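You operate a simulated robot arm through the tools that you are given. There is no shell and no other tool. Be economical: measure what you need, move in short steps, check, and stop when the job is done.

You run a simulated two-armed robot. Do the job below in one go: nothing can be reset, and whatever is moved stays where it is left.

JOB
Prove the GO gauge in the setting ring, then push it into both eyes of leaf 24.
Fine: steady the ring as the gauge goes in and comes out; put the gauge back in its socket.

The check looks at the end state, three seconds after you hand in, the way a careful person would. Anything else that was tipped, shoved, dropped, spilled or broken makes it a failure.

ROBOT AND FRAMES
Two 7-joint arms with two-finger parallel grippers on one trunk, on a base that drives. Base frame: it is fixed to the floor where the robot stands at the start and does not move with it; the origin is under the middle of the robot, x ahead of it, y to its left, z up. Lengths are in m, angles in degrees, forces in N, time in s.
The left shoulder is at the start at [0.06, 0.143, 0.926], the right one opposite. With the tool pointing down near the work surface each hand reaches from about 0.3 to 0.72 m from the robot's upright axis, wherever it stands, measured 20 degrees to its own side. Places, roughly: blue feeler slider [0.4, -0.1, 0.9]; yellow feeler slider [0.4, -0.3, 0.9]. Payload 1.57 kg a hand.
Tool frame (each hand has its own): the origin (TCP) lies between the finger pads and is the grasp point; the fingertips stand 0.03 m ahead of it; z points along the fingers, y is the line along which they close. The gripper opens to 0.11 m. The fingers are 0.024 m wide and 0.012 m thick; the gripper's body (0.048 by 0.112 m) begins 0.078 m behind the TCP.
Orientation is that of the tool frame in the base frame, as [roll, pitch, yaw] about the fixed x, y, z axes, in that order (R = Rz(yaw) Ry(pitch) Rx(roll)). With the fingers straight down and closing along the base's y, the tool's x points along the base's -x, its y along +y and its z along -z.

CONTROLS
- The arms move only by the tool move_arm. It takes "left_rows", "right_rows" or both (then of equal length, played together; a hand with none holds still); each is a list of rows, each a list of 7 numbers: the shift along the tool's x, y, z in units of 150 mm (1.0 is 150 mm), then the turn, a rotation vector about the tool's x, y, z in units of 45 degrees (1.0 is 45 degrees), then the closure in counts, from 0 (fully open) to 255 (shut). In form: [[x, y, z, ax, ay, az, jaw], ...]. A call has 1 to 12 rows; each row is the pose to reach, as a shift and turn from the pose commanded when the call began, along the tool's axes at that moment. A call with a number of a shift or a turn outside -1 to 1 is refused whole. Each row takes 0.2 s and may step no farther than 0.05 m and 8.6 degrees from the row before; otherwise, or with a gripper value out of range, the whole call is refused. A pose out of reach is approached as far as the arm can. The call stops where the force on the tool passes 40 N (or 10 N more than at its start, if that is more) or the arm is blocked; 0.2 s more then pass. Each finger travels about 0.045 m/s and halts on what it meets, pressing with about 21 N; the grip force reading is that of the motor and also rises with nothing between the fingers. The clock runs only during rows and for 0.2 s after the last one: add rows that repeat a pose to give the fingers time. The reply holds the time, the measured pose of the TCP, the force on the tool along the base axes, the opening and the grip force, in the units named above and with some noise, with the torque about the TCP (base axes, N m) and any sound that the robot's microphone picked up.
- Cameras (640 x 400 px; columns grow to the right, rows downward): "scene" is now at [0.0528, -0.0328, 1.5424]; the picture's right is [-0.30, -0.95, 0.00], its down [-0.65, 0.21, -0.73] and it looks along [0.69, -0.22, -0.69] (base axes); focal length 283 px, centre (320, 200). "left" rides on the left gripper at [0.07, -0.016, -0.141] in its tool frame; the picture's right is [0.23, 0.97, 0.00], its down [-0.86, 0.20, -0.48] and it looks along [-0.47, 0.11, 0.88] (tool axes); focal length 222 px, centre (320, 200). "right" rides on the right gripper at [0.07, 0.016, -0.141] in its tool frame; the picture's right is [-0.23, 0.97, 0.00], its down [-0.86, -0.20, -0.48] and it looks along [-0.47, -0.11, 0.88] (tool axes); focal length 222 px, centre (320, 200). There is no depth. A picture from a camera that has moved, and an enlarged one, comes with that camera's place and axes in the base frame and with its lens. The place of the scene camera against the robot may be out by one fixed shift of up to 0.012 m in any direction.
- snapshot(camera): a new picture of that camera. The clock stands still meanwhile.
- move_column(by): slides the trunk up (or, below 0, down) by that many m; the arms and the scene camera ride with it, the base frame stays. It gives what a move gives, with no picture.
- roll_base(legs): drives the robot by 1 to 6 legs, each [ahead, left, turn to the left] in m, m and degrees, along the robot's own axes; the way and the turn of a leg run together, so that a leg with both is an arc; at most 1.5 m and 180 degrees a leg. The arms and the cameras ride along, it lands a little off, and it stops where it bumps. It gives what a move gives.
- pan_tilt(pan, tilt): turns the head with the scene camera to pan (to the left, within 86 degrees either way) and tilt (down, from -29 to 69), counted from straight ahead of the robot. It gives what a move gives.
- zoom(camera, box): a new picture of the part [left, top, right, bottom] of that camera's present view, enlarged. The clock stands still meanwhile.
- job_done(): hands the job in; it is judged then, once.

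Work in short steps. Places have to be worked out from the pictures, the camera data and where the tool is seen: move nearer, look again, correct. Check each grasp and each placing, and mend what went wrong. You have 120 turns and 108 pictures in all, those below and enlarged ones among them. Open the grippers and draw the arms clear of the work before you hand the job in, unless the task says otherwise; then end with one line.

The tools are called as name(argument=value, ...) on one line, values as JSON. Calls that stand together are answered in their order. move_arm: Moves the arms, as the interface text tells. Its arguments: {"type":"object","properties":{"left_rows":{"type":"array","items":{"type":"array","items":{"type":"number"}}},"right_rows":{"type":"array","items":{"type":"array","items":{"type":"number"}}}},"required":[]} The other tools are called the same way: move_column (by) slides the trunk up or down; roll_base (legs) drives the base; pan_tilt (pan, tilt) turns the head that bears the scene camera; snapshot (camera) takes a picture; zoom (camera, box) takes an enlarged picture of a part of a camera's view; job_done () hands the job in.

At the start:

```text
time: 0.0
left_tool_pos: [0.4947, -0.0275, 0.9996]
left_orientation: [179.9, 0.1, -179.9]
left_ft_force: [0.7, 0.4, 0.1]
left_wrist_torque: [0.0, 0.0, -0.02]
left_width: 0.1101
left_grasp_force: 0.1
right_tool_pos: [0.3062, -0.3446, 1.001]
right_orientation: [180.0, 0.0, 179.9]
right_ft_force: [0.4, 0.0, 0.0]
right_wrist_torque: [0.0, -0.01, 0.01]
right_width: 0.1098
right_grasp_force: 0.1
trunk travel left (down, up): [-0.525, 0.065]
robot x, y, heading: [-0.0002, 0.0023, -0.2]
head pan, tilt: [-17.7, 43.4]
```

scene: 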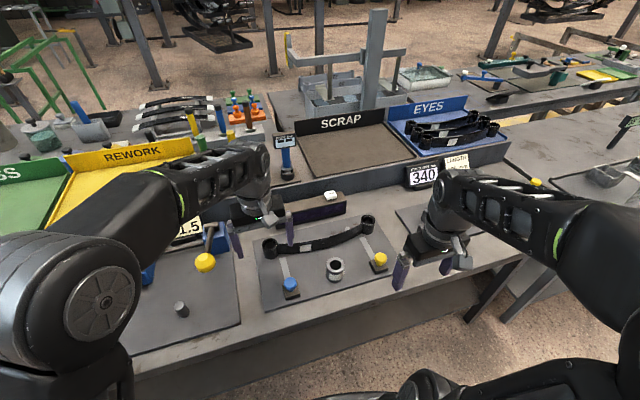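
right: 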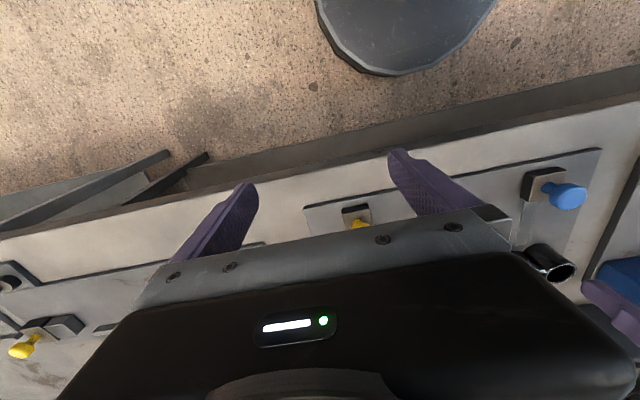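
left: 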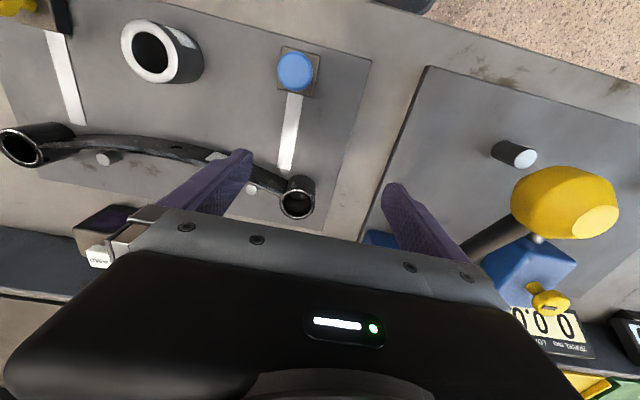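

The arms hide part of the bench; I take enlarged views to find the gauge, ring and leaf 24.

zoom(camera="scene", box=[220, 120, 420, 320])

zoom(camera="scene", box=[380, 80, 640, 240])

zoom(camera="scene", box=[0, 70, 260, 350])

```text
2.00 times, centred on (320, 220) of scene
camera zoom: at [0.0528, -0.0328, 1.5424], right [-0.3, -0.95, 0.0], down [-0.65, 0.21, -0.73], along [0.69, -0.22, -0.69], focal length 565 px, centre (320, 160)
```

zoom: 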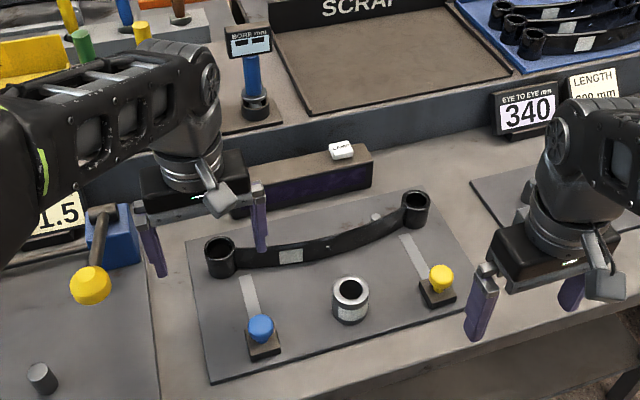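

```text
2.46 times, centred on (510, 160) of scene
camera zoom: at [0.0528, -0.0328, 1.5424], right [-0.3, -0.95, 0.0], down [-0.65, 0.21, -0.73], along [0.69, -0.22, -0.69], focal length 696 px, centre (-148, 298)
```

zoom: 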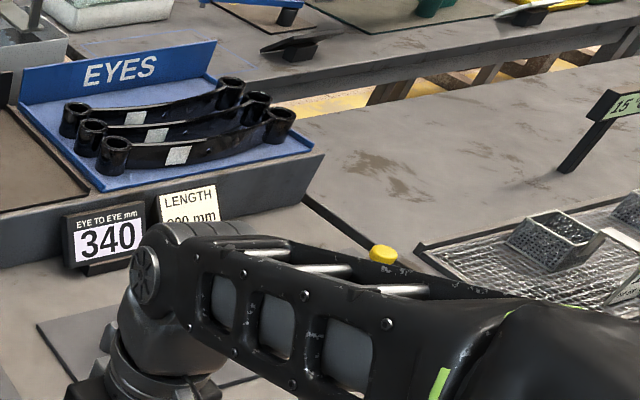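

```text
1.43 times, centred on (130, 210) of scene
camera zoom: at [0.0528, -0.0328, 1.5424], right [-0.3, -0.95, 0.0], down [-0.65, 0.21, -0.73], along [0.69, -0.22, -0.69], focal length 404 px, centre (591, 186)
```

zoom: 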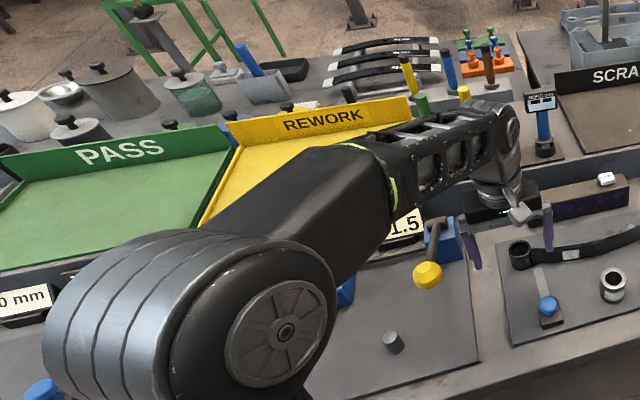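

Labels are too small here and the arms occlude. I lift both hands and move them aside before looking closer.

move_arm(left_rows=[[0, 0, -0.3, 0, 0, 0, 0], [0, 0, -0.6, 0, 0, 0, 0], [0.2, 0.2, -0.6, 0, 0, 0, 0], [0.4, 0.45, -0.6, 0, 0, 0, 0], [0.6, 0.7, -0.6, 0, 0, 0, 0], [0.75, 1, -0.6, 0, 0, 0, 0]], right_rows=[[0, 0, -0.3, 0, 0, 0, 0], [0, 0, -0.6, 0, 0, 0, 0], [0, -0.2, -0.6, 0, 0, 0, 0], [0, -0.45, -0.6, 0, 0, 0, 0], [0, -0.6, -0.6, 0, 0, 0, 0], [0, -0.6, -0.6, 0, 0, 0, 0]])

pan_tilt(pan=0, tilt=45)

snapshot(camera="scene")

```text
refused: row 6 steps farther than a row can; nothing moved
```

```text
time: 0.8
left_tool_pos: [0.4943, -0.027, 1.0]
left_orientation: [-180.0, -0.1, -180.0]
left_ft_force: [0.3, -0.6, -0.1]
left_wrist_torque: [0.03, 0.0, -0.02]
left_width: 0.1098
left_grasp_force: 0.1
right_tool_pos: [0.3052, -0.3449, 0.9996]
right_orientation: [179.9, 0.1, -180.0]
right_ft_force: [-0.2, 1.0, 0.3]
right_wrist_torque: [0.0, -0.01, 0.04]
right_width: 0.11
right_grasp_force: 0.1
trunk travel left (down, up): [-0.525, 0.065]
robot x, y, heading: [-0.0019, 0.0011, 0.2]
head pan, tilt: [0.0, 45.0]
```

```text
101 pictures are left
camera scene: at [0.0554, -0.0079, 1.54], right [0.0, -1.0, 0.0], down [-0.71, 0.0, -0.71], along [0.71, 0.0, -0.71], focal length 283 px, centre (320, 200)
```

scene: 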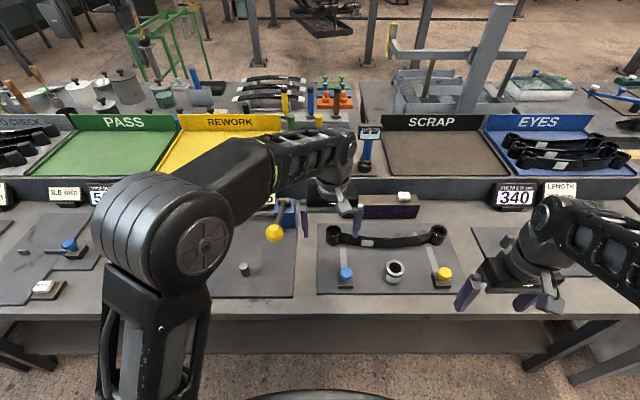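

The last row was too long; I resend with shorter steps.

move_arm(left_rows=[[0, 0, -0.3, 0, 0, 0, 0], [0, 0, -0.6, 0, 0, 0, 0], [0.2, 0.2, -0.6, 0, 0, 0, 0], [0.4, 0.4, -0.6, 0, 0, 0, 0], [0.6, 0.6, -0.6, 0, 0, 0, 0], [0.75, 0.8, -0.6, 0, 0, 0, 0], [0.8, 1.0, -0.6, 0, 0, 0, 0]], right_rows=[[0, 0, -0.3, 0, 0, 0, 0], [0, 0, -0.6, 0, 0, 0, 0], [0, -0.2, -0.6, 0, 0, 0, 0], [0, -0.45, -0.6, 0, 0, 0, 0], [0, -0.6, -0.6, 0, 0, 0, 0], [0, -0.6, -0.6, 0, 0, 0, 0], [0, -0.6, -0.6, 0, 0, 0, 0]])

snapshot(camera="scene")

zoom(camera="scene", box=[220, 60, 420, 200])

zoom(camera="scene", box=[300, 180, 480, 300])

```text
time: 2.4
left_tool_pos: [0.3758, 0.1246, 1.0907]
left_orientation: [180.0, -0.1, -180.0]
left_ft_force: [-0.1, -0.3, -0.1]
left_wrist_torque: [-0.04, 0.02, 0.0]
left_width: 0.1101
left_grasp_force: 0.1
left hand out of reach, approached as far as the arm can: row 2
right_tool_pos: [0.3062, -0.435, 1.0909]
right_orientation: [180.0, 0.1, -180.0]
right_ft_force: [1.2, 0.0, 0.0]
right_wrist_torque: [-0.01, -0.01, -0.01]
right_width: 0.1098
right_grasp_force: 0.1
trunk travel left (down, up): [-0.525, 0.065]
robot x, y, heading: [-0.0007, 0.0002, -0.0]
head pan, tilt: [0.0, 45.0]
```

```text
100 pictures are left
camera scene: at [0.0551, -0.0072, 1.5401], right [0.0, -1.0, 0.0], down [-0.71, 0.0, -0.71], along [0.71, 0.0, -0.71], focal length 283 px, centre (320, 200)
```

scene: 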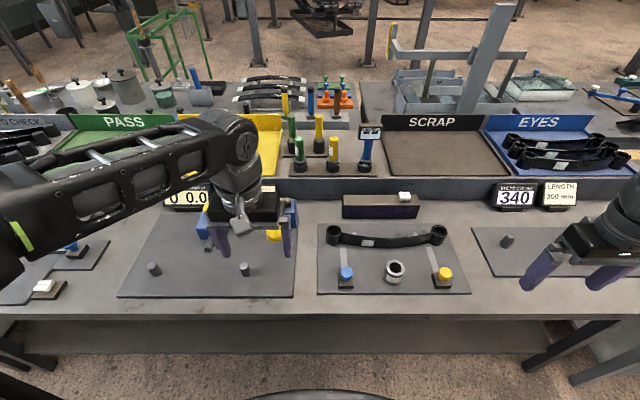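

```text
2.86 times, centred on (320, 130) of scene
camera zoom: at [0.0551, -0.0072, 1.5401], right [0.0, -1.0, 0.0], down [-0.71, 0.0, -0.71], along [0.71, 0.0, -0.71], focal length 808 px, centre (320, 400)
```

zoom: 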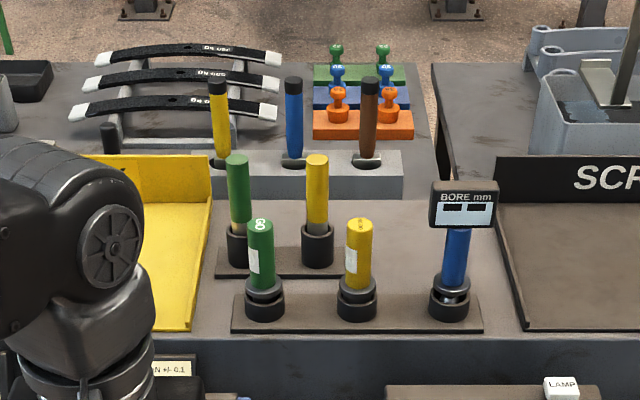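

```text
3.33 times, centred on (390, 240) of scene
camera zoom: at [0.0551, -0.0072, 1.5401], right [0.0, -1.0, 0.0], down [-0.71, 0.0, -0.71], along [0.71, 0.0, -0.71], focal length 942 px, centre (87, 67)
```

zoom: 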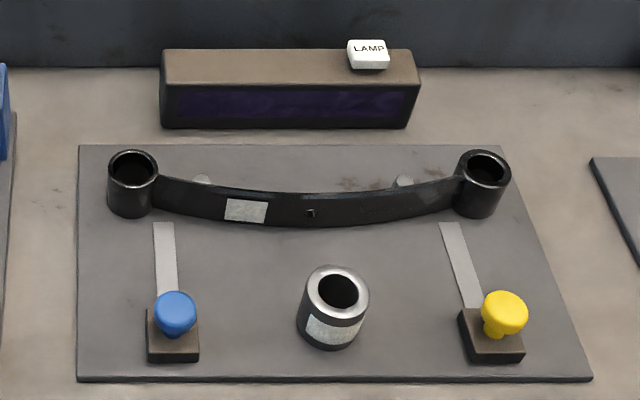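

The front rack has a green gauge marked GO, a yellow one and a bore gauge; there's a second green/yellow pair behind. I zoom to read the labels on gauges, ring and leaves.

zoom(camera="scene", box=[280, 105, 350, 175])

zoom(camera="scene", box=[360, 220, 420, 290])

zoom(camera="scene", box=[500, 130, 620, 210])

zoom(camera="scene", box=[350, 225, 390, 255])

```text
5.71 times, centred on (315, 140) of scene
camera zoom: at [0.0551, -0.0072, 1.5401], right [0.0, -1.0, 0.0], down [-0.71, 0.0, -0.71], along [0.71, 0.0, -0.71], focal length 1615 px, centre (349, 543)
```

zoom: 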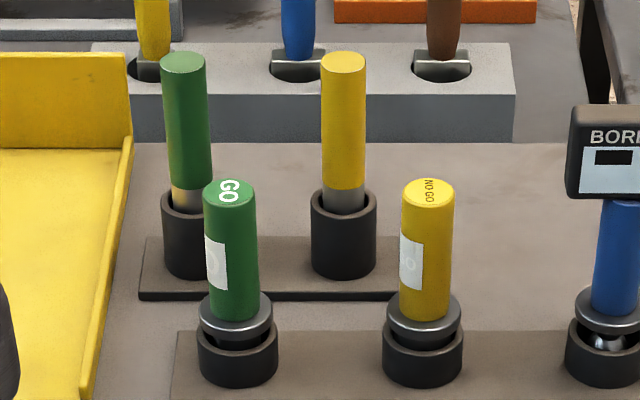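

```text
5.71 times, centred on (390, 255) of scene
camera zoom: at [0.0551, -0.0072, 1.5401], right [0.0, -1.0, 0.0], down [-0.71, 0.0, -0.71], along [0.71, 0.0, -0.71], focal length 1615 px, centre (-80, -114)
```

zoom: 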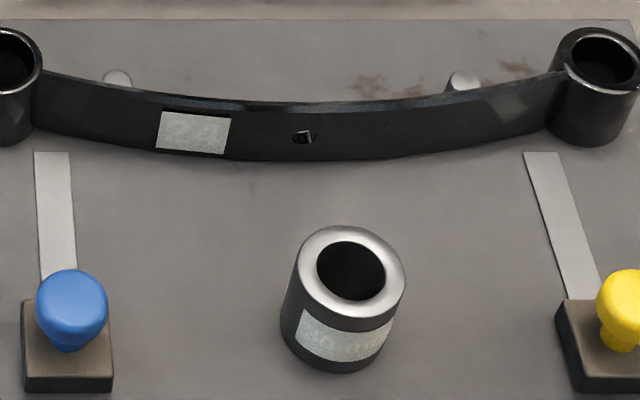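

```text
5.00 times, centred on (560, 170) of scene
camera zoom: at [0.0551, -0.0072, 1.5401], right [0.0, -1.0, 0.0], down [-0.71, 0.0, -0.71], along [0.71, 0.0, -0.71], focal length 1413 px, centre (-880, 350)
```

zoom: 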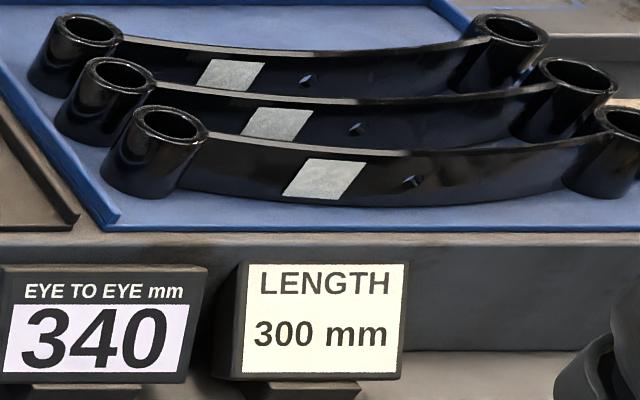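

```text
13.33 times, centred on (370, 240) of scene
camera zoom: at [0.0551, -0.0072, 1.5401], right [0.0, -1.0, 0.0], down [-0.71, 0.0, -0.71], along [0.71, 0.0, -0.71], focal length 3768 px, centre (-347, -333)
```

zoom: 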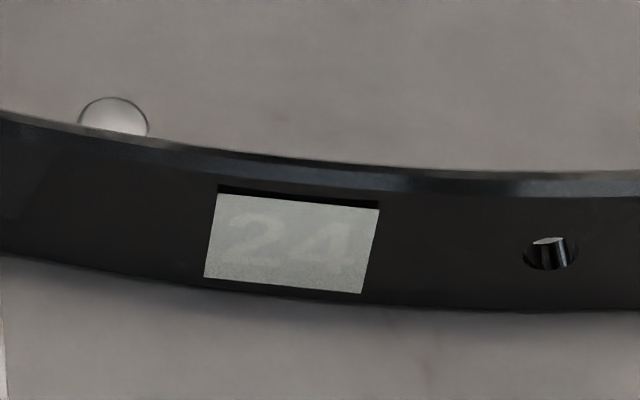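

Leaf 24 is on the mat with the setting ring in front of it. The GO gauge stands in the front rack at about (0.79, 0.06), top near z 1.07, so it's out of reach from here. I raise the trunk to clear the yellow-knob lever, then drive a little nearer.

move_column(by=0.064)

roll_base(legs=[[0.1, 0, 0]])

snapshot(camera="scene")

snapshot(camera="left")

```text
time: 3.4
left_tool_pos: [0.376, 0.1253, 1.1538]
left_orientation: [-180.0, 0.1, -180.0]
left_ft_force: [-0.1, -0.3, 0.3]
left_wrist_torque: [0.0, -0.01, 0.0]
left_width: 0.1101
left_grasp_force: 0.1
right_tool_pos: [0.3069, -0.4355, 1.1534]
right_orientation: [-180.0, 0.0, 180.0]
right_ft_force: [0.2, -0.4, -0.2]
right_wrist_torque: [0.01, -0.02, 0.0]
right_width: 0.1099
right_grasp_force: 0.0
trunk travel left (down, up): [-0.589, 0.001]
robot x, y, heading: [-0.0, -0.0005, -0.1]
head pan, tilt: [0.0, 45.0]
```

```text
time: 4.6
left_tool_pos: [0.4787, 0.1245, 1.1545]
left_orientation: [180.0, -0.1, 179.8]
left_ft_force: [-0.4, 0.7, -0.3]
left_wrist_torque: [0.05, 0.03, -0.03]
left_width: 0.1099
left_grasp_force: 0.0
right_tool_pos: [0.4075, -0.435, 1.1529]
right_orientation: [180.0, -0.1, 180.0]
right_ft_force: [-0.6, -0.5, 0.1]
right_wrist_torque: [0.02, 0.07, 0.0]
right_width: 0.1103
right_grasp_force: 0.1
trunk travel left (down, up): [-0.589, 0.001]
robot x, y, heading: [0.1051, -0.0032, -0.3]
head pan, tilt: [0.0, 45.0]
```

```text
93 pictures are left
camera scene: at [0.1585, -0.008, 1.604], right [0.0, -1.0, 0.0], down [-0.71, 0.0, -0.71], along [0.71, 0.0, -0.71], focal length 283 px, centre (320, 200)
```

scene: 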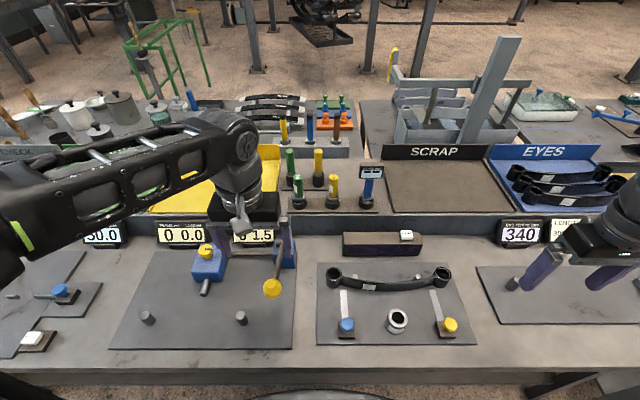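

```text
92 pictures are left
camera left: at [0.4089, 0.1077, 1.2945], right [-0.23, 0.97, 0.0], down [0.86, 0.2, 0.48], along [0.47, 0.11, -0.88], focal length 222 px, centre (320, 200)
```

left: 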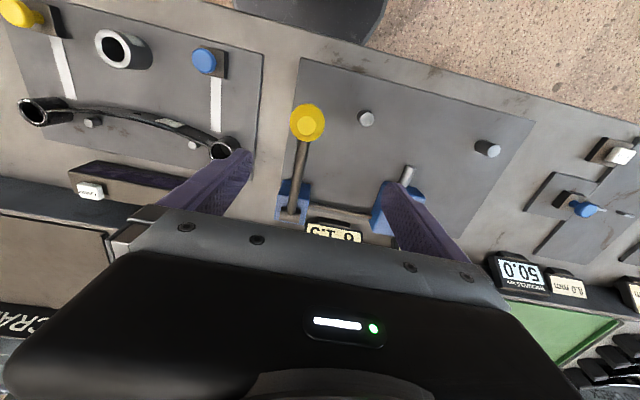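

The base has moved to x≈0.105, putting the gauge about 0.69 m away. I zoom in on it for a better fix.

zoom(camera="scene", box=[270, 140, 350, 220])

zoom(camera="scene", box=[310, 250, 480, 350])

```text
5.00 times, centred on (310, 180) of scene
camera zoom: at [0.1585, -0.008, 1.604], right [0.0, -1.0, 0.0], down [-0.71, 0.0, -0.71], along [0.71, 0.0, -0.71], focal length 1413 px, centre (370, 300)
```

zoom: 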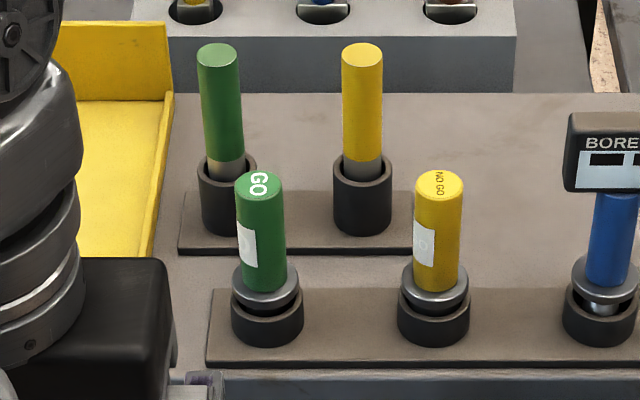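

```text
3.76 times, centred on (395, 300) of scene
camera zoom: at [0.1585, -0.008, 1.604], right [0.0, -1.0, 0.0], down [-0.71, 0.0, -0.71], along [0.71, 0.0, -0.71], focal length 1064 px, centre (38, -176)
```

zoom: 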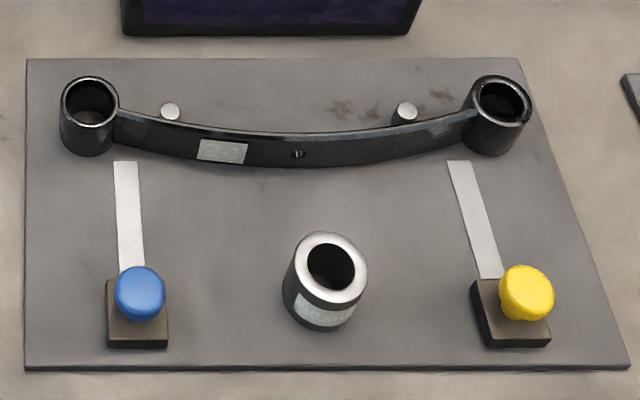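

Triangulating the two scene views: GO gauge axis ≈ (0.790, 0.057), top z≈1.067, flange z≈0.986. Ring ≈ (0.453, -0.204), top z≈0.89. Eyes ≈ (0.565, -0.047) and (0.565, -0.346), tops z≈0.91. I bring the left hand over toward the gauge, keeping it high.

move_arm(left_rows=[[-0.3, 0, 0, 0, 0, 0, 60], [-0.6, -0.1, 0, 0, 0, 0, 90], [-0.9, -0.25, 0, 0, 0, 0, 116], [-0.99, -0.45, 0, 0, 0, 0, 116]])

move_arm(left_rows=[[-0.3, 0, 0, 0, 0, 0, 116], [-0.5, 0, 0, 0, 0, 0, 116], [-0.5, 0, 0, 0, 0, 0, 116]])

snapshot(camera="left")

```text
refused: row 3 steps farther than a row can; nothing moved
```

```text
time: 5.4
left_tool_pos: [0.553, 0.1242, 1.1554]
left_orientation: [-180.0, -0.1, 179.8]
left_ft_force: [0.2, 0.1, -0.4]
left_wrist_torque: [0.0, 0.0, -0.02]
left_width: 0.0597
left_grasp_force: 0.0
right_tool_pos: [0.4062, -0.4359, 1.1547]
right_orientation: [-180.0, 0.0, 179.9]
right_ft_force: [0.6, -0.9, 0.0]
right_wrist_torque: [-0.01, 0.01, -0.02]
right_width: 0.1099
right_grasp_force: 0.0
trunk travel left (down, up): [-0.589, 0.001]
robot x, y, heading: [0.0998, 0.0011, -0.0]
head pan, tilt: [0.0, 45.0]
```

```text
89 pictures are left
camera left: at [0.4836, 0.1072, 1.2953], right [-0.22, 0.97, 0.0], down [0.86, 0.2, 0.48], along [0.47, 0.11, -0.88], focal length 222 px, centre (320, 200)
```

left: 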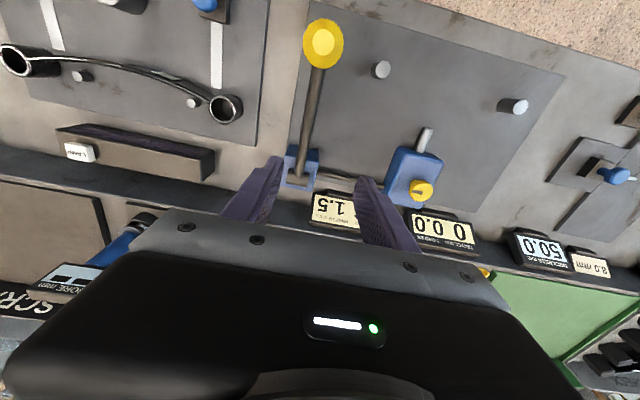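

The hand camera only sees what's behind and below the TCP. So I move over the gauge and check alignment from there.

move_arm(left_rows=[[-0.3, 0, 0, 0, 0, 0, 116], [-0.6, -0.1, 0, 0, 0, 0, 116], [-0.85, -0.25, 0, 0, 0, 0, 116], [-0.95, -0.45, 0, 0, 0, 0, 116]])

move_arm(left_rows=[[-0.3, 0, 0, 0, 0, 0, 116], [-0.62, 0, 0, 0, 0, 0, 116], [-0.62, 0, 0, 0, 0, 0, 116]])

snapshot(camera="left")

```text
time: 6.4
left_tool_pos: [0.6316, 0.1099, 1.1544]
left_orientation: [-179.9, 0.1, 180.0]
left_ft_force: [-1.0, 0.1, -0.2]
left_wrist_torque: [0.02, -0.01, 0.01]
left_width: 0.06
left_grasp_force: 0.0
left hand out of reach, approached as far as the arm can: row 2, 3, 4
right_tool_pos: [0.4067, -0.4369, 1.1535]
right_orientation: [180.0, 0.0, 179.9]
right_ft_force: [-0.5, -0.2, 0.2]
right_wrist_torque: [0.03, -0.01, -0.02]
right_width: 0.11
right_grasp_force: 0.0
trunk travel left (down, up): [-0.589, 0.001]
robot x, y, heading: [0.1013, 0.0026, 0.1]
head pan, tilt: [0.0, 45.0]
```

```text
time: 7.2
left_tool_pos: [0.6312, 0.1108, 1.1542]
left_orientation: [-179.9, 0.1, 179.9]
left_ft_force: [0.4, 0.7, 0.4]
left_wrist_torque: [0.02, -0.06, 0.0]
left_width: 0.0601
left_grasp_force: 0.1
left hand out of reach, approached as far as the arm can: row 1, 2, 3
right_tool_pos: [0.408, -0.4367, 1.1538]
right_orientation: [180.0, -0.1, 179.9]
right_ft_force: [-0.7, -1.0, 0.7]
right_wrist_torque: [0.0, -0.02, 0.03]
right_width: 0.1101
right_grasp_force: 0.0
trunk travel left (down, up): [-0.589, 0.001]
robot x, y, heading: [0.0992, -0.0025, -0.2]
head pan, tilt: [0.0, 45.0]
```

```text
88 pictures are left
camera left: at [0.5616, 0.0951, 1.2953], right [-0.23, 0.97, 0.0], down [0.85, 0.2, 0.48], along [0.47, 0.11, -0.88], focal length 222 px, centre (320, 200)
```

left: 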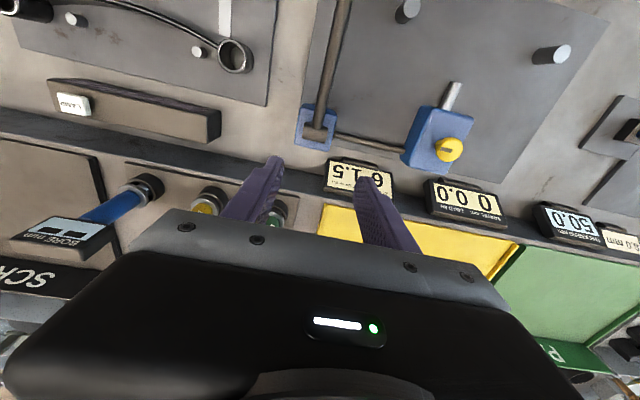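

The arm can't reach that far out at this height, so the base must come closer. First I look down to see the clearance between base and bench.

pan_tilt(pan=0, tilt=69)

snapshot(camera="scene")

```text
time: 8.1
left_tool_pos: [0.6323, 0.1099, 1.1555]
left_orientation: [180.0, 0.1, 179.9]
left_ft_force: [0.3, 0.6, 0.0]
left_wrist_torque: [0.02, 0.0, 0.0]
left_width: 0.06
left_grasp_force: 0.1
right_tool_pos: [0.4063, -0.4354, 1.1536]
right_orientation: [179.9, -0.1, 179.9]
right_ft_force: [-0.2, -0.8, -1.0]
right_wrist_torque: [0.0, 0.0, -0.01]
right_width: 0.1101
right_grasp_force: 0.2
trunk travel left (down, up): [-0.589, 0.001]
robot x, y, heading: [0.1006, 0.0019, -0.1]
head pan, tilt: [0.0, 68.8]
```

```text
87 pictures are left
camera scene: at [0.1314, -0.0079, 1.5752], right [0.0, -1.0, 0.0], down [-0.93, 0.0, -0.36], along [0.36, 0.0, -0.93], focal length 283 px, centre (320, 200)
```

scene: 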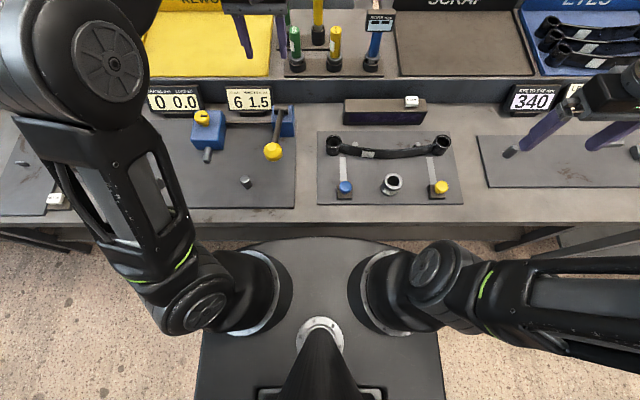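

The trunk plate's front is nearly at the bench edge, so I won't drive further in. Instead I strafe right, so the gauge lies straight ahead of the left shoulder. I'll also tilt the left tool about 20–25° forward to gain reach.

roll_base(legs=[[0, -0.08, 0]])

move_arm(left_rows=[[0.1, 0, 0, 0, -0.17, 0, 116], [0.1, 0, 0, 0, -0.34, 0, 116], [0.1, 0, 0, 0, -0.5, 0, 116], [0.1, 0, 0, 0, -0.5, 0, 116]])

```text
time: 9.1
left_tool_pos: [0.6327, 0.028, 1.1546]
left_orientation: [179.9, 0.1, 179.8]
left_ft_force: [0.6, 0.2, 0.0]
left_wrist_torque: [0.05, 0.01, 0.03]
left_width: 0.0602
left_grasp_force: 0.0
right_tool_pos: [0.4062, -0.5186, 1.1531]
right_orientation: [179.9, 0.0, 179.8]
right_ft_force: [0.4, -0.5, 0.3]
right_wrist_torque: [0.06, -0.03, -0.01]
right_width: 0.1101
right_grasp_force: 0.1
trunk travel left (down, up): [-0.589, 0.001]
robot x, y, heading: [0.1012, -0.0808, -0.1]
head pan, tilt: [0.0, 68.8]
```

```text
time: 10.1
left_tool_pos: [0.6172, 0.0279, 1.1533]
left_orientation: [-180.0, 22.6, 179.8]
left_ft_force: [-0.1, 0.1, -0.2]
left_wrist_torque: [0.03, 0.0, 0.01]
left_width: 0.0599
left_grasp_force: 0.2
right_tool_pos: [0.4057, -0.5178, 1.1542]
right_orientation: [180.0, -0.1, 179.8]
right_ft_force: [0.6, -1.0, -0.1]
right_wrist_torque: [0.02, 0.03, -0.02]
right_width: 0.1101
right_grasp_force: 0.1
trunk travel left (down, up): [-0.589, 0.001]
robot x, y, heading: [0.1028, -0.0789, -0.0]
head pan, tilt: [0.0, 68.8]
```

Tilt is 22.6°. Now I move to a hover short of the gauge and look.

move_arm(left_rows=[[-0.2, 0.1, 0.2, 0, 0, 0, 116], [-0.426, 0.193, 0.416, 0, 0, 0, 116], [-0.426, 0.193, 0.416, 0, 0, 0, 116]])

pan_tilt(pan=0, tilt=40)

snapshot(camera="left")

zoom(camera="scene", box=[200, 120, 360, 240])

```text
time: 10.9
left_tool_pos: [0.6999, 0.0575, 1.1218]
left_orientation: [180.0, 22.7, 179.8]
left_ft_force: [1.0, 0.4, -0.2]
left_wrist_torque: [0.02, -0.03, 0.02]
left_width: 0.0596
left_grasp_force: 0.1
right_tool_pos: [0.406, -0.5175, 1.1542]
right_orientation: [180.0, 0.0, 179.8]
right_ft_force: [0.2, 0.3, 0.0]
right_wrist_torque: [-0.01, 0.01, 0.04]
right_width: 0.1102
right_grasp_force: 0.1
trunk travel left (down, up): [-0.589, 0.001]
robot x, y, heading: [0.099, -0.0815, -0.3]
head pan, tilt: [0.0, 68.8]
```

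```text
time: 11.9
left_tool_pos: [0.6988, 0.0583, 1.1227]
left_orientation: [180.0, 22.6, 179.8]
left_ft_force: [-0.7, -0.6, 0.5]
left_wrist_torque: [0.0, 0.02, 0.01]
left_width: 0.06
left_grasp_force: 0.0
right_tool_pos: [0.4052, -0.5174, 1.1543]
right_orientation: [-180.0, 0.0, 179.8]
right_ft_force: [0.5, 0.7, 1.0]
right_wrist_torque: [-0.01, 0.03, 0.02]
right_width: 0.1099
right_grasp_force: 0.1
trunk travel left (down, up): [-0.589, 0.001]
robot x, y, heading: [0.1033, -0.0799, -0.3]
head pan, tilt: [0.0, 40.0]
```

```text
86 pictures are left
camera left: at [0.5802, 0.0425, 1.2253], right [-0.21, 0.97, -0.09], down [0.61, 0.2, 0.77], along [0.77, 0.11, -0.63], focal length 222 px, centre (320, 200)
```

left: 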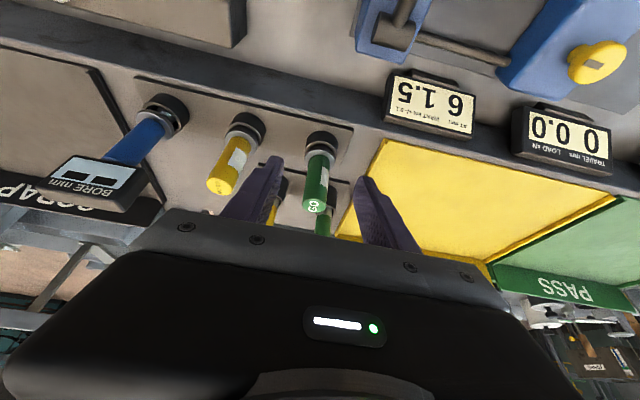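

```text
3.33 times, centred on (280, 180) of scene
camera zoom: at [0.1602, -0.0889, 1.6112], right [0.0, -1.0, 0.0], down [-0.64, 0.0, -0.77], along [0.77, 0.0, -0.64], focal length 942 px, centre (453, 267)
```

zoom: 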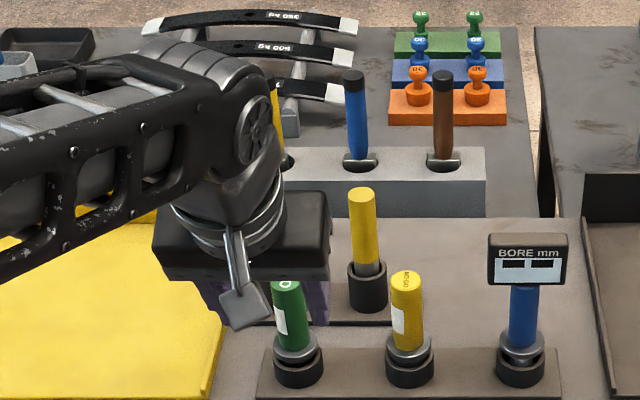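

The gauge sits between the fingers with NO-GO to the side. I zoom in the hand camera to fix its place.

zoom(camera="left", box=[220, 110, 420, 235])

```text
3.20 times, centred on (320, 172) of left
camera zoom: at [0.5802, 0.0425, 1.2253], right [-0.21, 0.97, -0.09], down [0.61, 0.2, 0.77], along [0.77, 0.11, -0.63], focal length 711 px, centre (320, 288)
```

zoom: 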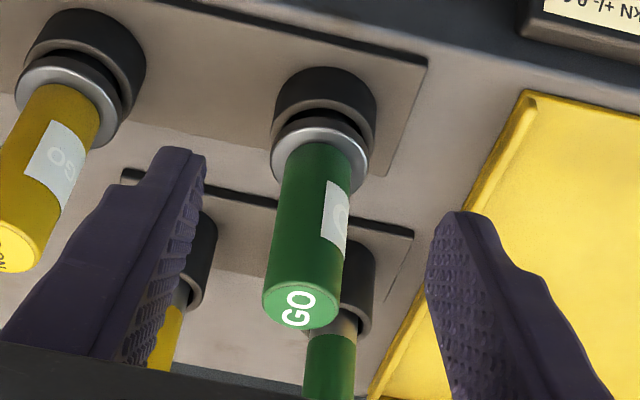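

Hand camera gives the gauge axis at ≈(0.780, 0.065), top 1.07 and flange 0.99; the scene camera seems off by about 1 cm. I go down to the handle with the fingers straddling it, without closing yet.

move_arm(left_rows=[[-0.087, 0.02, 0.26, 0, 0, 0, 116], [-0.175, 0.045, 0.52, 0, 0, 0, 116], [-0.262, 0.045, 0.778, 0, 0, 0, 116], [-0.262, 0.045, 0.778, 0, 0, 0, 116]])

zoom(camera="left", box=[220, 110, 420, 235])

zoom(camera="scene", box=[240, 140, 360, 240])

```text
time: 12.9
left_tool_pos: [0.7791, 0.0646, 1.0311]
left_orientation: [180.0, 22.8, 179.8]
left_ft_force: [-0.8, -0.3, 0.2]
left_wrist_torque: [0.0, -0.03, -0.03]
left_width: 0.0598
left_grasp_force: 0.0
right_tool_pos: [0.4051, -0.5172, 1.154]
right_orientation: [179.9, 0.1, 179.7]
right_ft_force: [-0.3, -0.1, -0.6]
right_wrist_torque: [0.0, -0.01, 0.02]
right_width: 0.1102
right_grasp_force: 0.2
trunk travel left (down, up): [-0.589, 0.001]
robot x, y, heading: [0.1011, -0.0789, -0.2]
head pan, tilt: [0.0, 40.0]
```

```text
3.20 times, centred on (320, 172) of left
camera zoom: at [0.6605, 0.0501, 1.1337], right [-0.21, 0.97, -0.09], down [0.61, 0.2, 0.77], along [0.77, 0.11, -0.63], focal length 711 px, centre (320, 288)
```

zoom: 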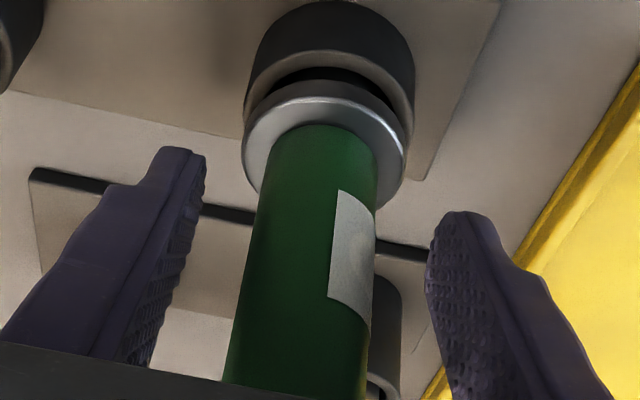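

```text
4.00 times, centred on (300, 190) of scene
camera zoom: at [0.1591, -0.0888, 1.6114], right [0.0, -1.0, 0.0], down [-0.64, 0.0, -0.77], along [0.77, 0.0, -0.64], focal length 1130 px, centre (400, 240)
```

zoom: 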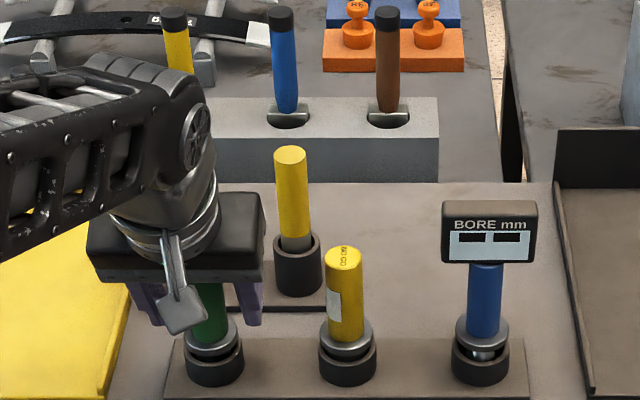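

TCP projects onto the handle's centre and the fingers straddle it. I close.

move_arm(left_rows=[[0, 0, 0, 0, 0, 0, 150], [0, 0, 0, 0, 0, 0, 190], [0, 0, 0, 0, 0, 0, 255], [0, 0, 0, 0, 0, 0, 255], [0, 0, 0, 0, 0, 0, 255]])

zoom(camera="left", box=[220, 110, 420, 235])

```text
time: 14.1
left_tool_pos: [0.78, 0.0653, 1.0299]
left_orientation: [179.9, 22.6, 179.8]
left_ft_force: [-1.2, 0.5, 1.4]
left_wrist_torque: [0.04, -0.05, 0.0]
left_width: 0.0272
left_grasp_force: 21.5
right_tool_pos: [0.4053, -0.518, 1.1549]
right_orientation: [-180.0, 0.0, 179.8]
right_ft_force: [0.2, -0.8, 0.9]
right_wrist_torque: [-0.01, 0.01, 0.03]
right_width: 0.1099
right_grasp_force: 0.0
trunk travel left (down, up): [-0.589, 0.001]
robot x, y, heading: [0.1018, -0.0812, -0.1]
head pan, tilt: [0.0, 40.0]
```

```text
3.20 times, centred on (320, 172) of left
camera zoom: at [0.6609, 0.0502, 1.1337], right [-0.21, 0.97, -0.09], down [0.61, 0.2, 0.77], along [0.77, 0.11, -0.63], focal length 711 px, centre (320, 288)
```

zoom: 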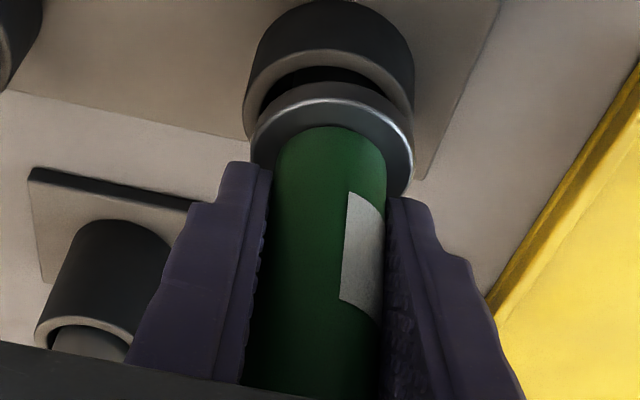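

Gripped (27 mm wide, 21 N); the socket pose is TCP (0.780, 0.065, 1.030). I lift straight up 60 mm in small steps.

move_arm(left_rows=[[-0.0256, 0, -0.0615, 0, 0, 0, 255], [-0.0512, 0, -0.123, 0, 0, 0, 255], [-0.1025, 0, -0.246, 0, 0, 0, 255], [-0.1537, 0, -0.369, 0, 0, 0, 255], [-0.1537, 0, -0.369, 0, 0, 0, 255]])

zoom(camera="left", box=[200, 60, 440, 210])

zoom(camera="scene", box=[240, 140, 360, 240])

```text
time: 15.3
left_tool_pos: [0.7804, 0.0654, 1.0887]
left_orientation: [-179.9, 22.7, 179.8]
left_ft_force: [-0.4, -0.1, -2.0]
left_wrist_torque: [0.0, -0.02, 0.0]
left_width: 0.027
left_grasp_force: 21.0
right_tool_pos: [0.4059, -0.5168, 1.1534]
right_orientation: [-180.0, -0.2, 179.8]
right_ft_force: [0.5, 0.5, 0.1]
right_wrist_torque: [0.01, -0.01, -0.04]
right_width: 0.11
right_grasp_force: 0.2
trunk travel left (down, up): [-0.589, 0.001]
robot x, y, heading: [0.1026, -0.0805, -0.1]
head pan, tilt: [0.0, 40.0]
```

```text
2.67 times, centred on (320, 135) of left
camera zoom: at [0.6617, 0.0503, 1.192], right [-0.21, 0.97, -0.09], down [0.61, 0.2, 0.77], along [0.77, 0.11, -0.63], focal length 592 px, centre (320, 373)
```

zoom: 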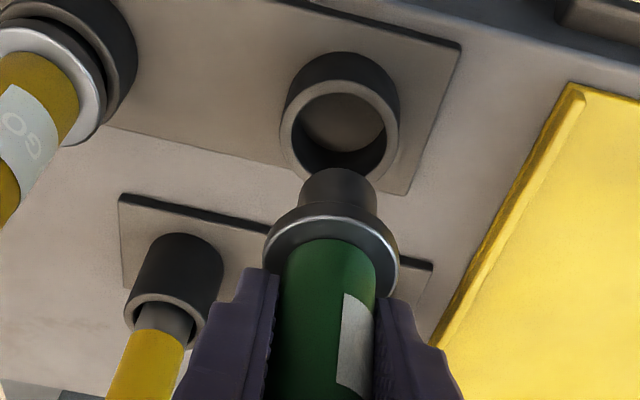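

```text
4.00 times, centred on (300, 190) of scene
camera zoom: at [0.1607, -0.0888, 1.6113], right [0.0, -1.0, 0.0], down [-0.64, 0.0, -0.77], along [0.77, 0.0, -0.64], focal length 1130 px, centre (400, 240)
```

zoom: 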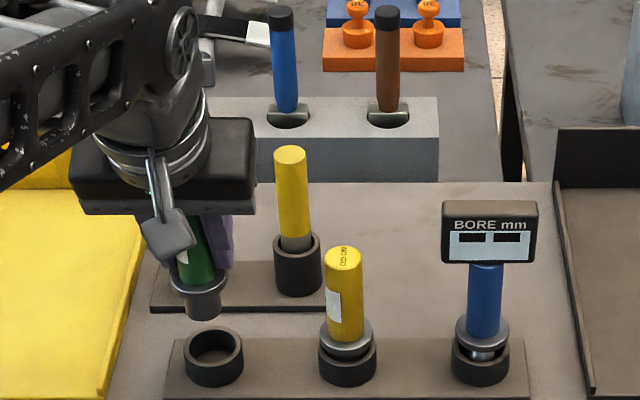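

The gauge is free of its socket, held square with the plug pointing down. I retract it up and back over clear space before driving.

move_arm(left_rows=[[0.2, 0, -0.19, 0, 0, 0, 255], [0.41, 0, -0.39, 0, 0, 0, 255], [0.62, 0, -0.58, 0, 0, 0, 255], [0.831, 0, -0.779, 0, 0, 0, 255], [0.831, 0, -0.779, 0, 0, 0, 255]])

roll_base(legs=[[-0.12, 0, 0], [0, -0.12, 0]])

snapshot(camera="scene")

snapshot(camera="left")

```text
time: 16.5
left_tool_pos: [0.6231, 0.0652, 1.1514]
left_orientation: [180.0, 22.7, 179.8]
left_ft_force: [0.5, 0.4, -2.8]
left_wrist_torque: [0.06, 0.01, 0.05]
left_width: 0.0273
left_grasp_force: 21.4
right_tool_pos: [0.4062, -0.5175, 1.1539]
right_orientation: [-180.0, -0.2, 179.8]
right_ft_force: [0.4, 0.3, -0.2]
right_wrist_torque: [0.01, 0.02, -0.01]
right_width: 0.1101
right_grasp_force: 0.1
trunk travel left (down, up): [-0.589, 0.001]
robot x, y, heading: [0.0997, -0.079, -0.3]
head pan, tilt: [0.0, 40.0]
```

```text
time: 18.5
left_tool_pos: [0.501, -0.058, 1.1524]
left_orientation: [179.9, 22.6, 179.5]
left_ft_force: [-0.3, -0.9, -2.3]
left_wrist_torque: [0.06, 0.01, -0.01]
left_width: 0.0274
left_grasp_force: 20.8
right_tool_pos: [0.2827, -0.6386, 1.1534]
right_orientation: [179.8, 0.1, 179.7]
right_ft_force: [-0.1, -1.4, -0.4]
right_wrist_torque: [0.07, -0.03, -0.01]
right_width: 0.11
right_grasp_force: 0.1
trunk travel left (down, up): [-0.589, 0.001]
robot x, y, heading: [-0.0199, -0.1991, -0.4]
head pan, tilt: [0.0, 40.0]
```

```text
78 pictures are left
camera scene: at [0.0383, -0.2098, 1.6113], right [-0.01, -1.0, 0.0], down [-0.64, 0.01, -0.77], along [0.77, 0.0, -0.64], focal length 283 px, centre (320, 200)
```

scene: 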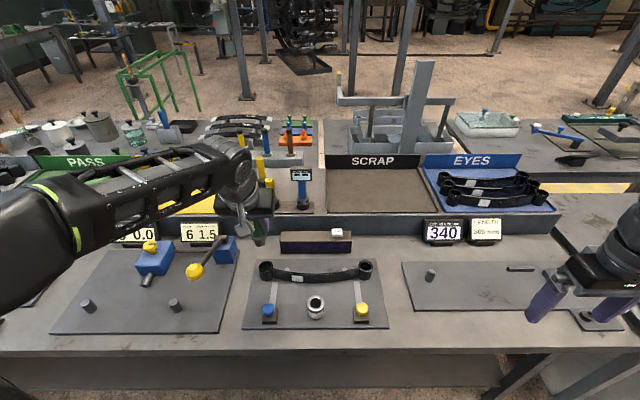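

```text
77 pictures are left
camera left: at [0.3818, -0.0725, 1.2552], right [-0.2, 0.98, -0.09], down [0.61, 0.19, 0.77], along [0.77, 0.1, -0.63], focal length 222 px, centre (320, 200)
```

left: 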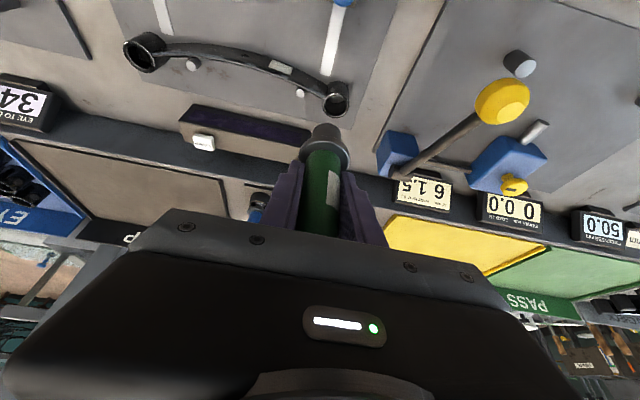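

The gauge is safe above the leaf. Now I bring the right hand in from the front, tilting its fingers forward about 50° so it can steady the ring from the robot's side.

move_arm(right_rows=[[0, 0.25, 0, 0, -0.1, 0, 60], [0, 0.5, 0, 0, -0.25, 0, 60], [0, 0.75, 0, 0, -0.4, 0, 60], [0, 1.0, 0, 0, -0.55, 0, 60]])

move_arm(right_rows=[[0, 0.25, 0, 0, -0.1, 0, 60], [0, 0.5, 0, 0, -0.25, 0, 60], [0, 0.75, 0, 0, -0.4, 0, 60], [0, 1.0, 0, 0, -0.55, 0, 60]])

move_arm(right_rows=[[0, 0.25, 0, 0, 0, 0, 60], [0, 0.5, 0, 0, 0, 0, 60], [0, 0.7, 0, 0, 0, 0, 60], [0, 0.9, 0, 0, 0, 0, 60]])

snapshot(camera="right")

```text
time: 19.5
left_tool_pos: [0.5003, -0.0548, 1.1528]
left_orientation: [179.9, 22.5, 179.6]
left_ft_force: [-0.6, 0.0, -3.0]
left_wrist_torque: [0.01, -0.02, 0.01]
left_width: 0.0273
left_grasp_force: 20.7
right_tool_pos: [0.2816, -0.4865, 1.1563]
right_orientation: [180.0, 24.7, 179.7]
right_ft_force: [0.0, -0.3, 0.5]
right_wrist_torque: [-0.02, 0.01, 0.0]
right_width: 0.0839
right_grasp_force: 0.0
trunk travel left (down, up): [-0.589, 0.001]
robot x, y, heading: [-0.0241, -0.2028, -0.5]
head pan, tilt: [0.0, 40.0]
```

```text
time: 20.5
left_tool_pos: [0.5006, -0.0546, 1.1515]
left_orientation: [-179.9, 22.7, 179.6]
left_ft_force: [-0.2, 0.0, -2.8]
left_wrist_torque: [-0.03, 0.0, 0.02]
left_width: 0.0271
left_grasp_force: 21.0
right_tool_pos: [0.3064, -0.3164, 1.2086]
right_orientation: [-180.0, 49.4, 179.7]
right_ft_force: [-0.4, -0.5, 0.3]
right_wrist_torque: [-0.02, -0.01, -0.02]
right_width: 0.0841
right_grasp_force: 0.0
right hand out of reach, approached as far as the arm can: row 2, 3, 4
trunk travel left (down, up): [-0.589, 0.001]
robot x, y, heading: [-0.0184, -0.2002, -0.3]
head pan, tilt: [0.0, 40.0]
```

```text
time: 21.5
left_tool_pos: [0.5013, -0.0553, 1.1526]
left_orientation: [179.9, 22.5, 179.6]
left_ft_force: [-0.7, 1.1, -2.7]
left_wrist_torque: [0.0, 0.02, 0.01]
left_width: 0.0272
left_grasp_force: 20.5
right_tool_pos: [0.3094, -0.1799, 1.206]
right_orientation: [-180.0, 49.4, 179.6]
right_ft_force: [-0.1, 0.2, 0.1]
right_wrist_torque: [0.0, -0.03, -0.01]
right_width: 0.0843
right_grasp_force: 0.0
trunk travel left (down, up): [-0.589, 0.001]
robot x, y, heading: [-0.0236, -0.2019, -0.3]
head pan, tilt: [0.0, 40.0]
```

```text
76 pictures are left
camera right: at [0.1548, -0.1627, 1.2463], right [0.15, 0.97, 0.17], down [0.19, -0.2, 0.96], along [0.97, -0.11, -0.22], focal length 222 px, centre (320, 200)
```

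right: 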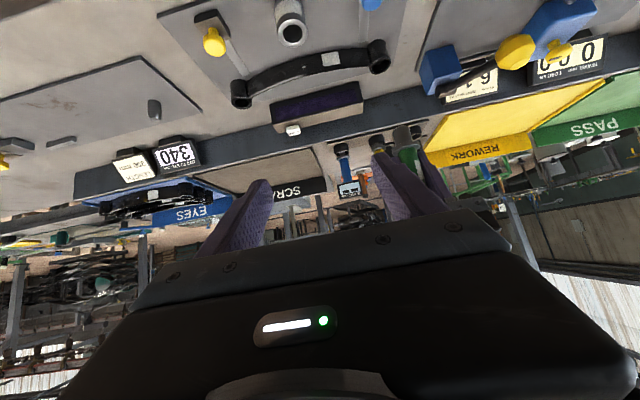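

The ring shows in the right camera at ≈(0.441, -0.190), agreeing with the corrected scene estimate. I lower the right hand towards it in two parts.

move_arm(right_rows=[[0.11, -0.02, 0.16, 0, 0, 0, 60], [0.22, -0.04, 0.32, 0, 0, 0, 60], [0.33, -0.06, 0.48, 0, 0, 0, 60], [0.44, -0.08, 0.64, 0, 0, 0, 60]])

zoom(camera="right", box=[200, 0, 420, 137])

```text
time: 22.5
left_tool_pos: [0.5006, -0.0569, 1.1528]
left_orientation: [-179.9, 22.6, 179.5]
left_ft_force: [0.3, -0.7, -2.7]
left_wrist_torque: [0.03, -0.02, -0.02]
left_width: 0.0272
left_grasp_force: 21.2
right_tool_pos: [0.3325, -0.186, 1.1063]
right_orientation: [174.5, 49.6, 177.0]
right_ft_force: [-0.4, 0.0, -0.2]
right_wrist_torque: [-0.02, -0.01, 0.03]
right_width: 0.0842
right_grasp_force: 0.1
trunk travel left (down, up): [-0.589, 0.001]
robot x, y, heading: [-0.0215, -0.2008, -0.2]
head pan, tilt: [0.0, 40.0]
```

```text
2.91 times, centred on (310, 68) of right
camera zoom: at [0.1781, -0.1743, 1.1464], right [0.13, 0.96, 0.23], down [0.19, -0.25, 0.95], along [0.97, -0.08, -0.22], focal length 646 px, centre (349, 582)
```

zoom: 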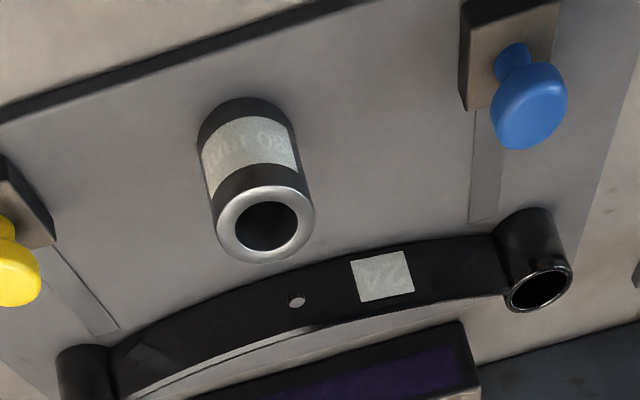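

The right arm is too folded here (orientation slipped), so I back the base up 10 cm to give both arms room.

roll_base(legs=[[-0.1, 0, 0]])

move_arm(right_rows=[[0, 0, 0.15, 0.06, 0, 0, 60], [0, 0, 0.3, 0.12, 0, 0, 60], [0, 0, 0.3, 0.12, 0, 0, 60]])

```text
time: 23.7
left_tool_pos: [0.3981, -0.0557, 1.1522]
left_orientation: [-180.0, 22.8, 179.6]
left_ft_force: [-1.5, -0.4, -3.0]
left_wrist_torque: [-0.03, -0.04, 0.0]
left_width: 0.0273
left_grasp_force: 20.6
right_tool_pos: [0.2285, -0.1882, 1.1029]
right_orientation: [175.4, 49.1, 177.3]
right_ft_force: [-0.4, 0.3, -0.3]
right_wrist_torque: [0.0, -0.02, 0.02]
right_width: 0.0843
right_grasp_force: 0.0
trunk travel left (down, up): [-0.589, 0.001]
robot x, y, heading: [-0.1215, -0.2006, -0.5]
head pan, tilt: [0.0, 40.0]
```

```text
time: 24.3
left_tool_pos: [0.3992, -0.0561, 1.1524]
left_orientation: [-179.9, 22.5, 179.6]
left_ft_force: [-0.2, 0.6, -3.1]
left_wrist_torque: [-0.01, 0.02, -0.03]
left_width: 0.0272
left_grasp_force: 21.3
right_tool_pos: [0.2014, -0.1486, 1.0685]
right_orientation: [173.7, 44.4, -177.4]
right_ft_force: [0.2, -0.5, 0.0]
right_wrist_torque: [-0.02, -0.01, 0.01]
right_width: 0.0843
right_grasp_force: 0.0
trunk travel left (down, up): [-0.589, 0.001]
robot x, y, heading: [-0.119, -0.201, -0.3]
head pan, tilt: [0.0, 40.0]
stopped in row 2 (right hand): the arm was blocked; the commanded pose is now the measured one
```

The right arm folded into a block. I move it forward and up, back out into its comfortable range.

move_arm(right_rows=[[-0.2, 0, 0.06, 0, 0, 0, 60], [-0.4, 0, 0.12, 0, 0, 0, 60], [-0.6, 0, 0.2, 0, 0, 0, 60], [-0.8, 0, 0.3, 0, 0, 0, 60], [-0.8, 0, 0.3, 0, 0, 0, 60]])

snapshot(camera="scene")

```text
time: 25.5
left_tool_pos: [0.4001, -0.055, 1.1514]
left_orientation: [180.0, 22.6, 179.7]
left_ft_force: [0.0, 0.6, -2.1]
left_wrist_torque: [-0.01, -0.02, 0.01]
left_width: 0.0271
left_grasp_force: 21.0
right_tool_pos: [0.3174, -0.138, 1.1239]
right_orientation: [173.7, 44.8, -177.4]
right_ft_force: [0.0, -0.4, 0.5]
right_wrist_torque: [-0.01, 0.02, -0.04]
right_width: 0.0842
right_grasp_force: 0.0
trunk travel left (down, up): [-0.589, 0.001]
robot x, y, heading: [-0.122, -0.2017, -0.5]
head pan, tilt: [0.0, 40.0]
```

```text
74 pictures are left
camera scene: at [-0.0635, -0.2072, 1.6113], right [-0.01, -1.0, 0.0], down [-0.64, 0.0, -0.77], along [0.77, -0.01, -0.64], focal length 283 px, centre (320, 200)
```

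scene: 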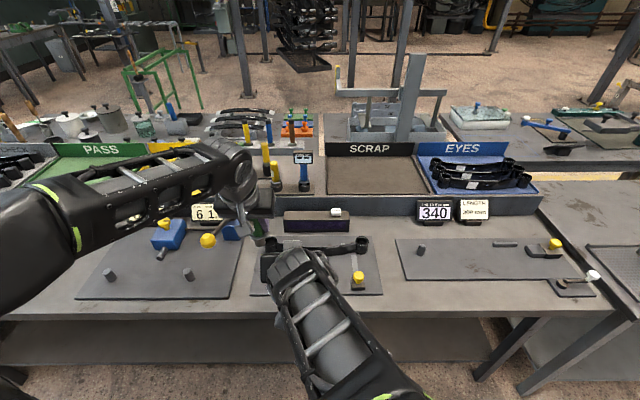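

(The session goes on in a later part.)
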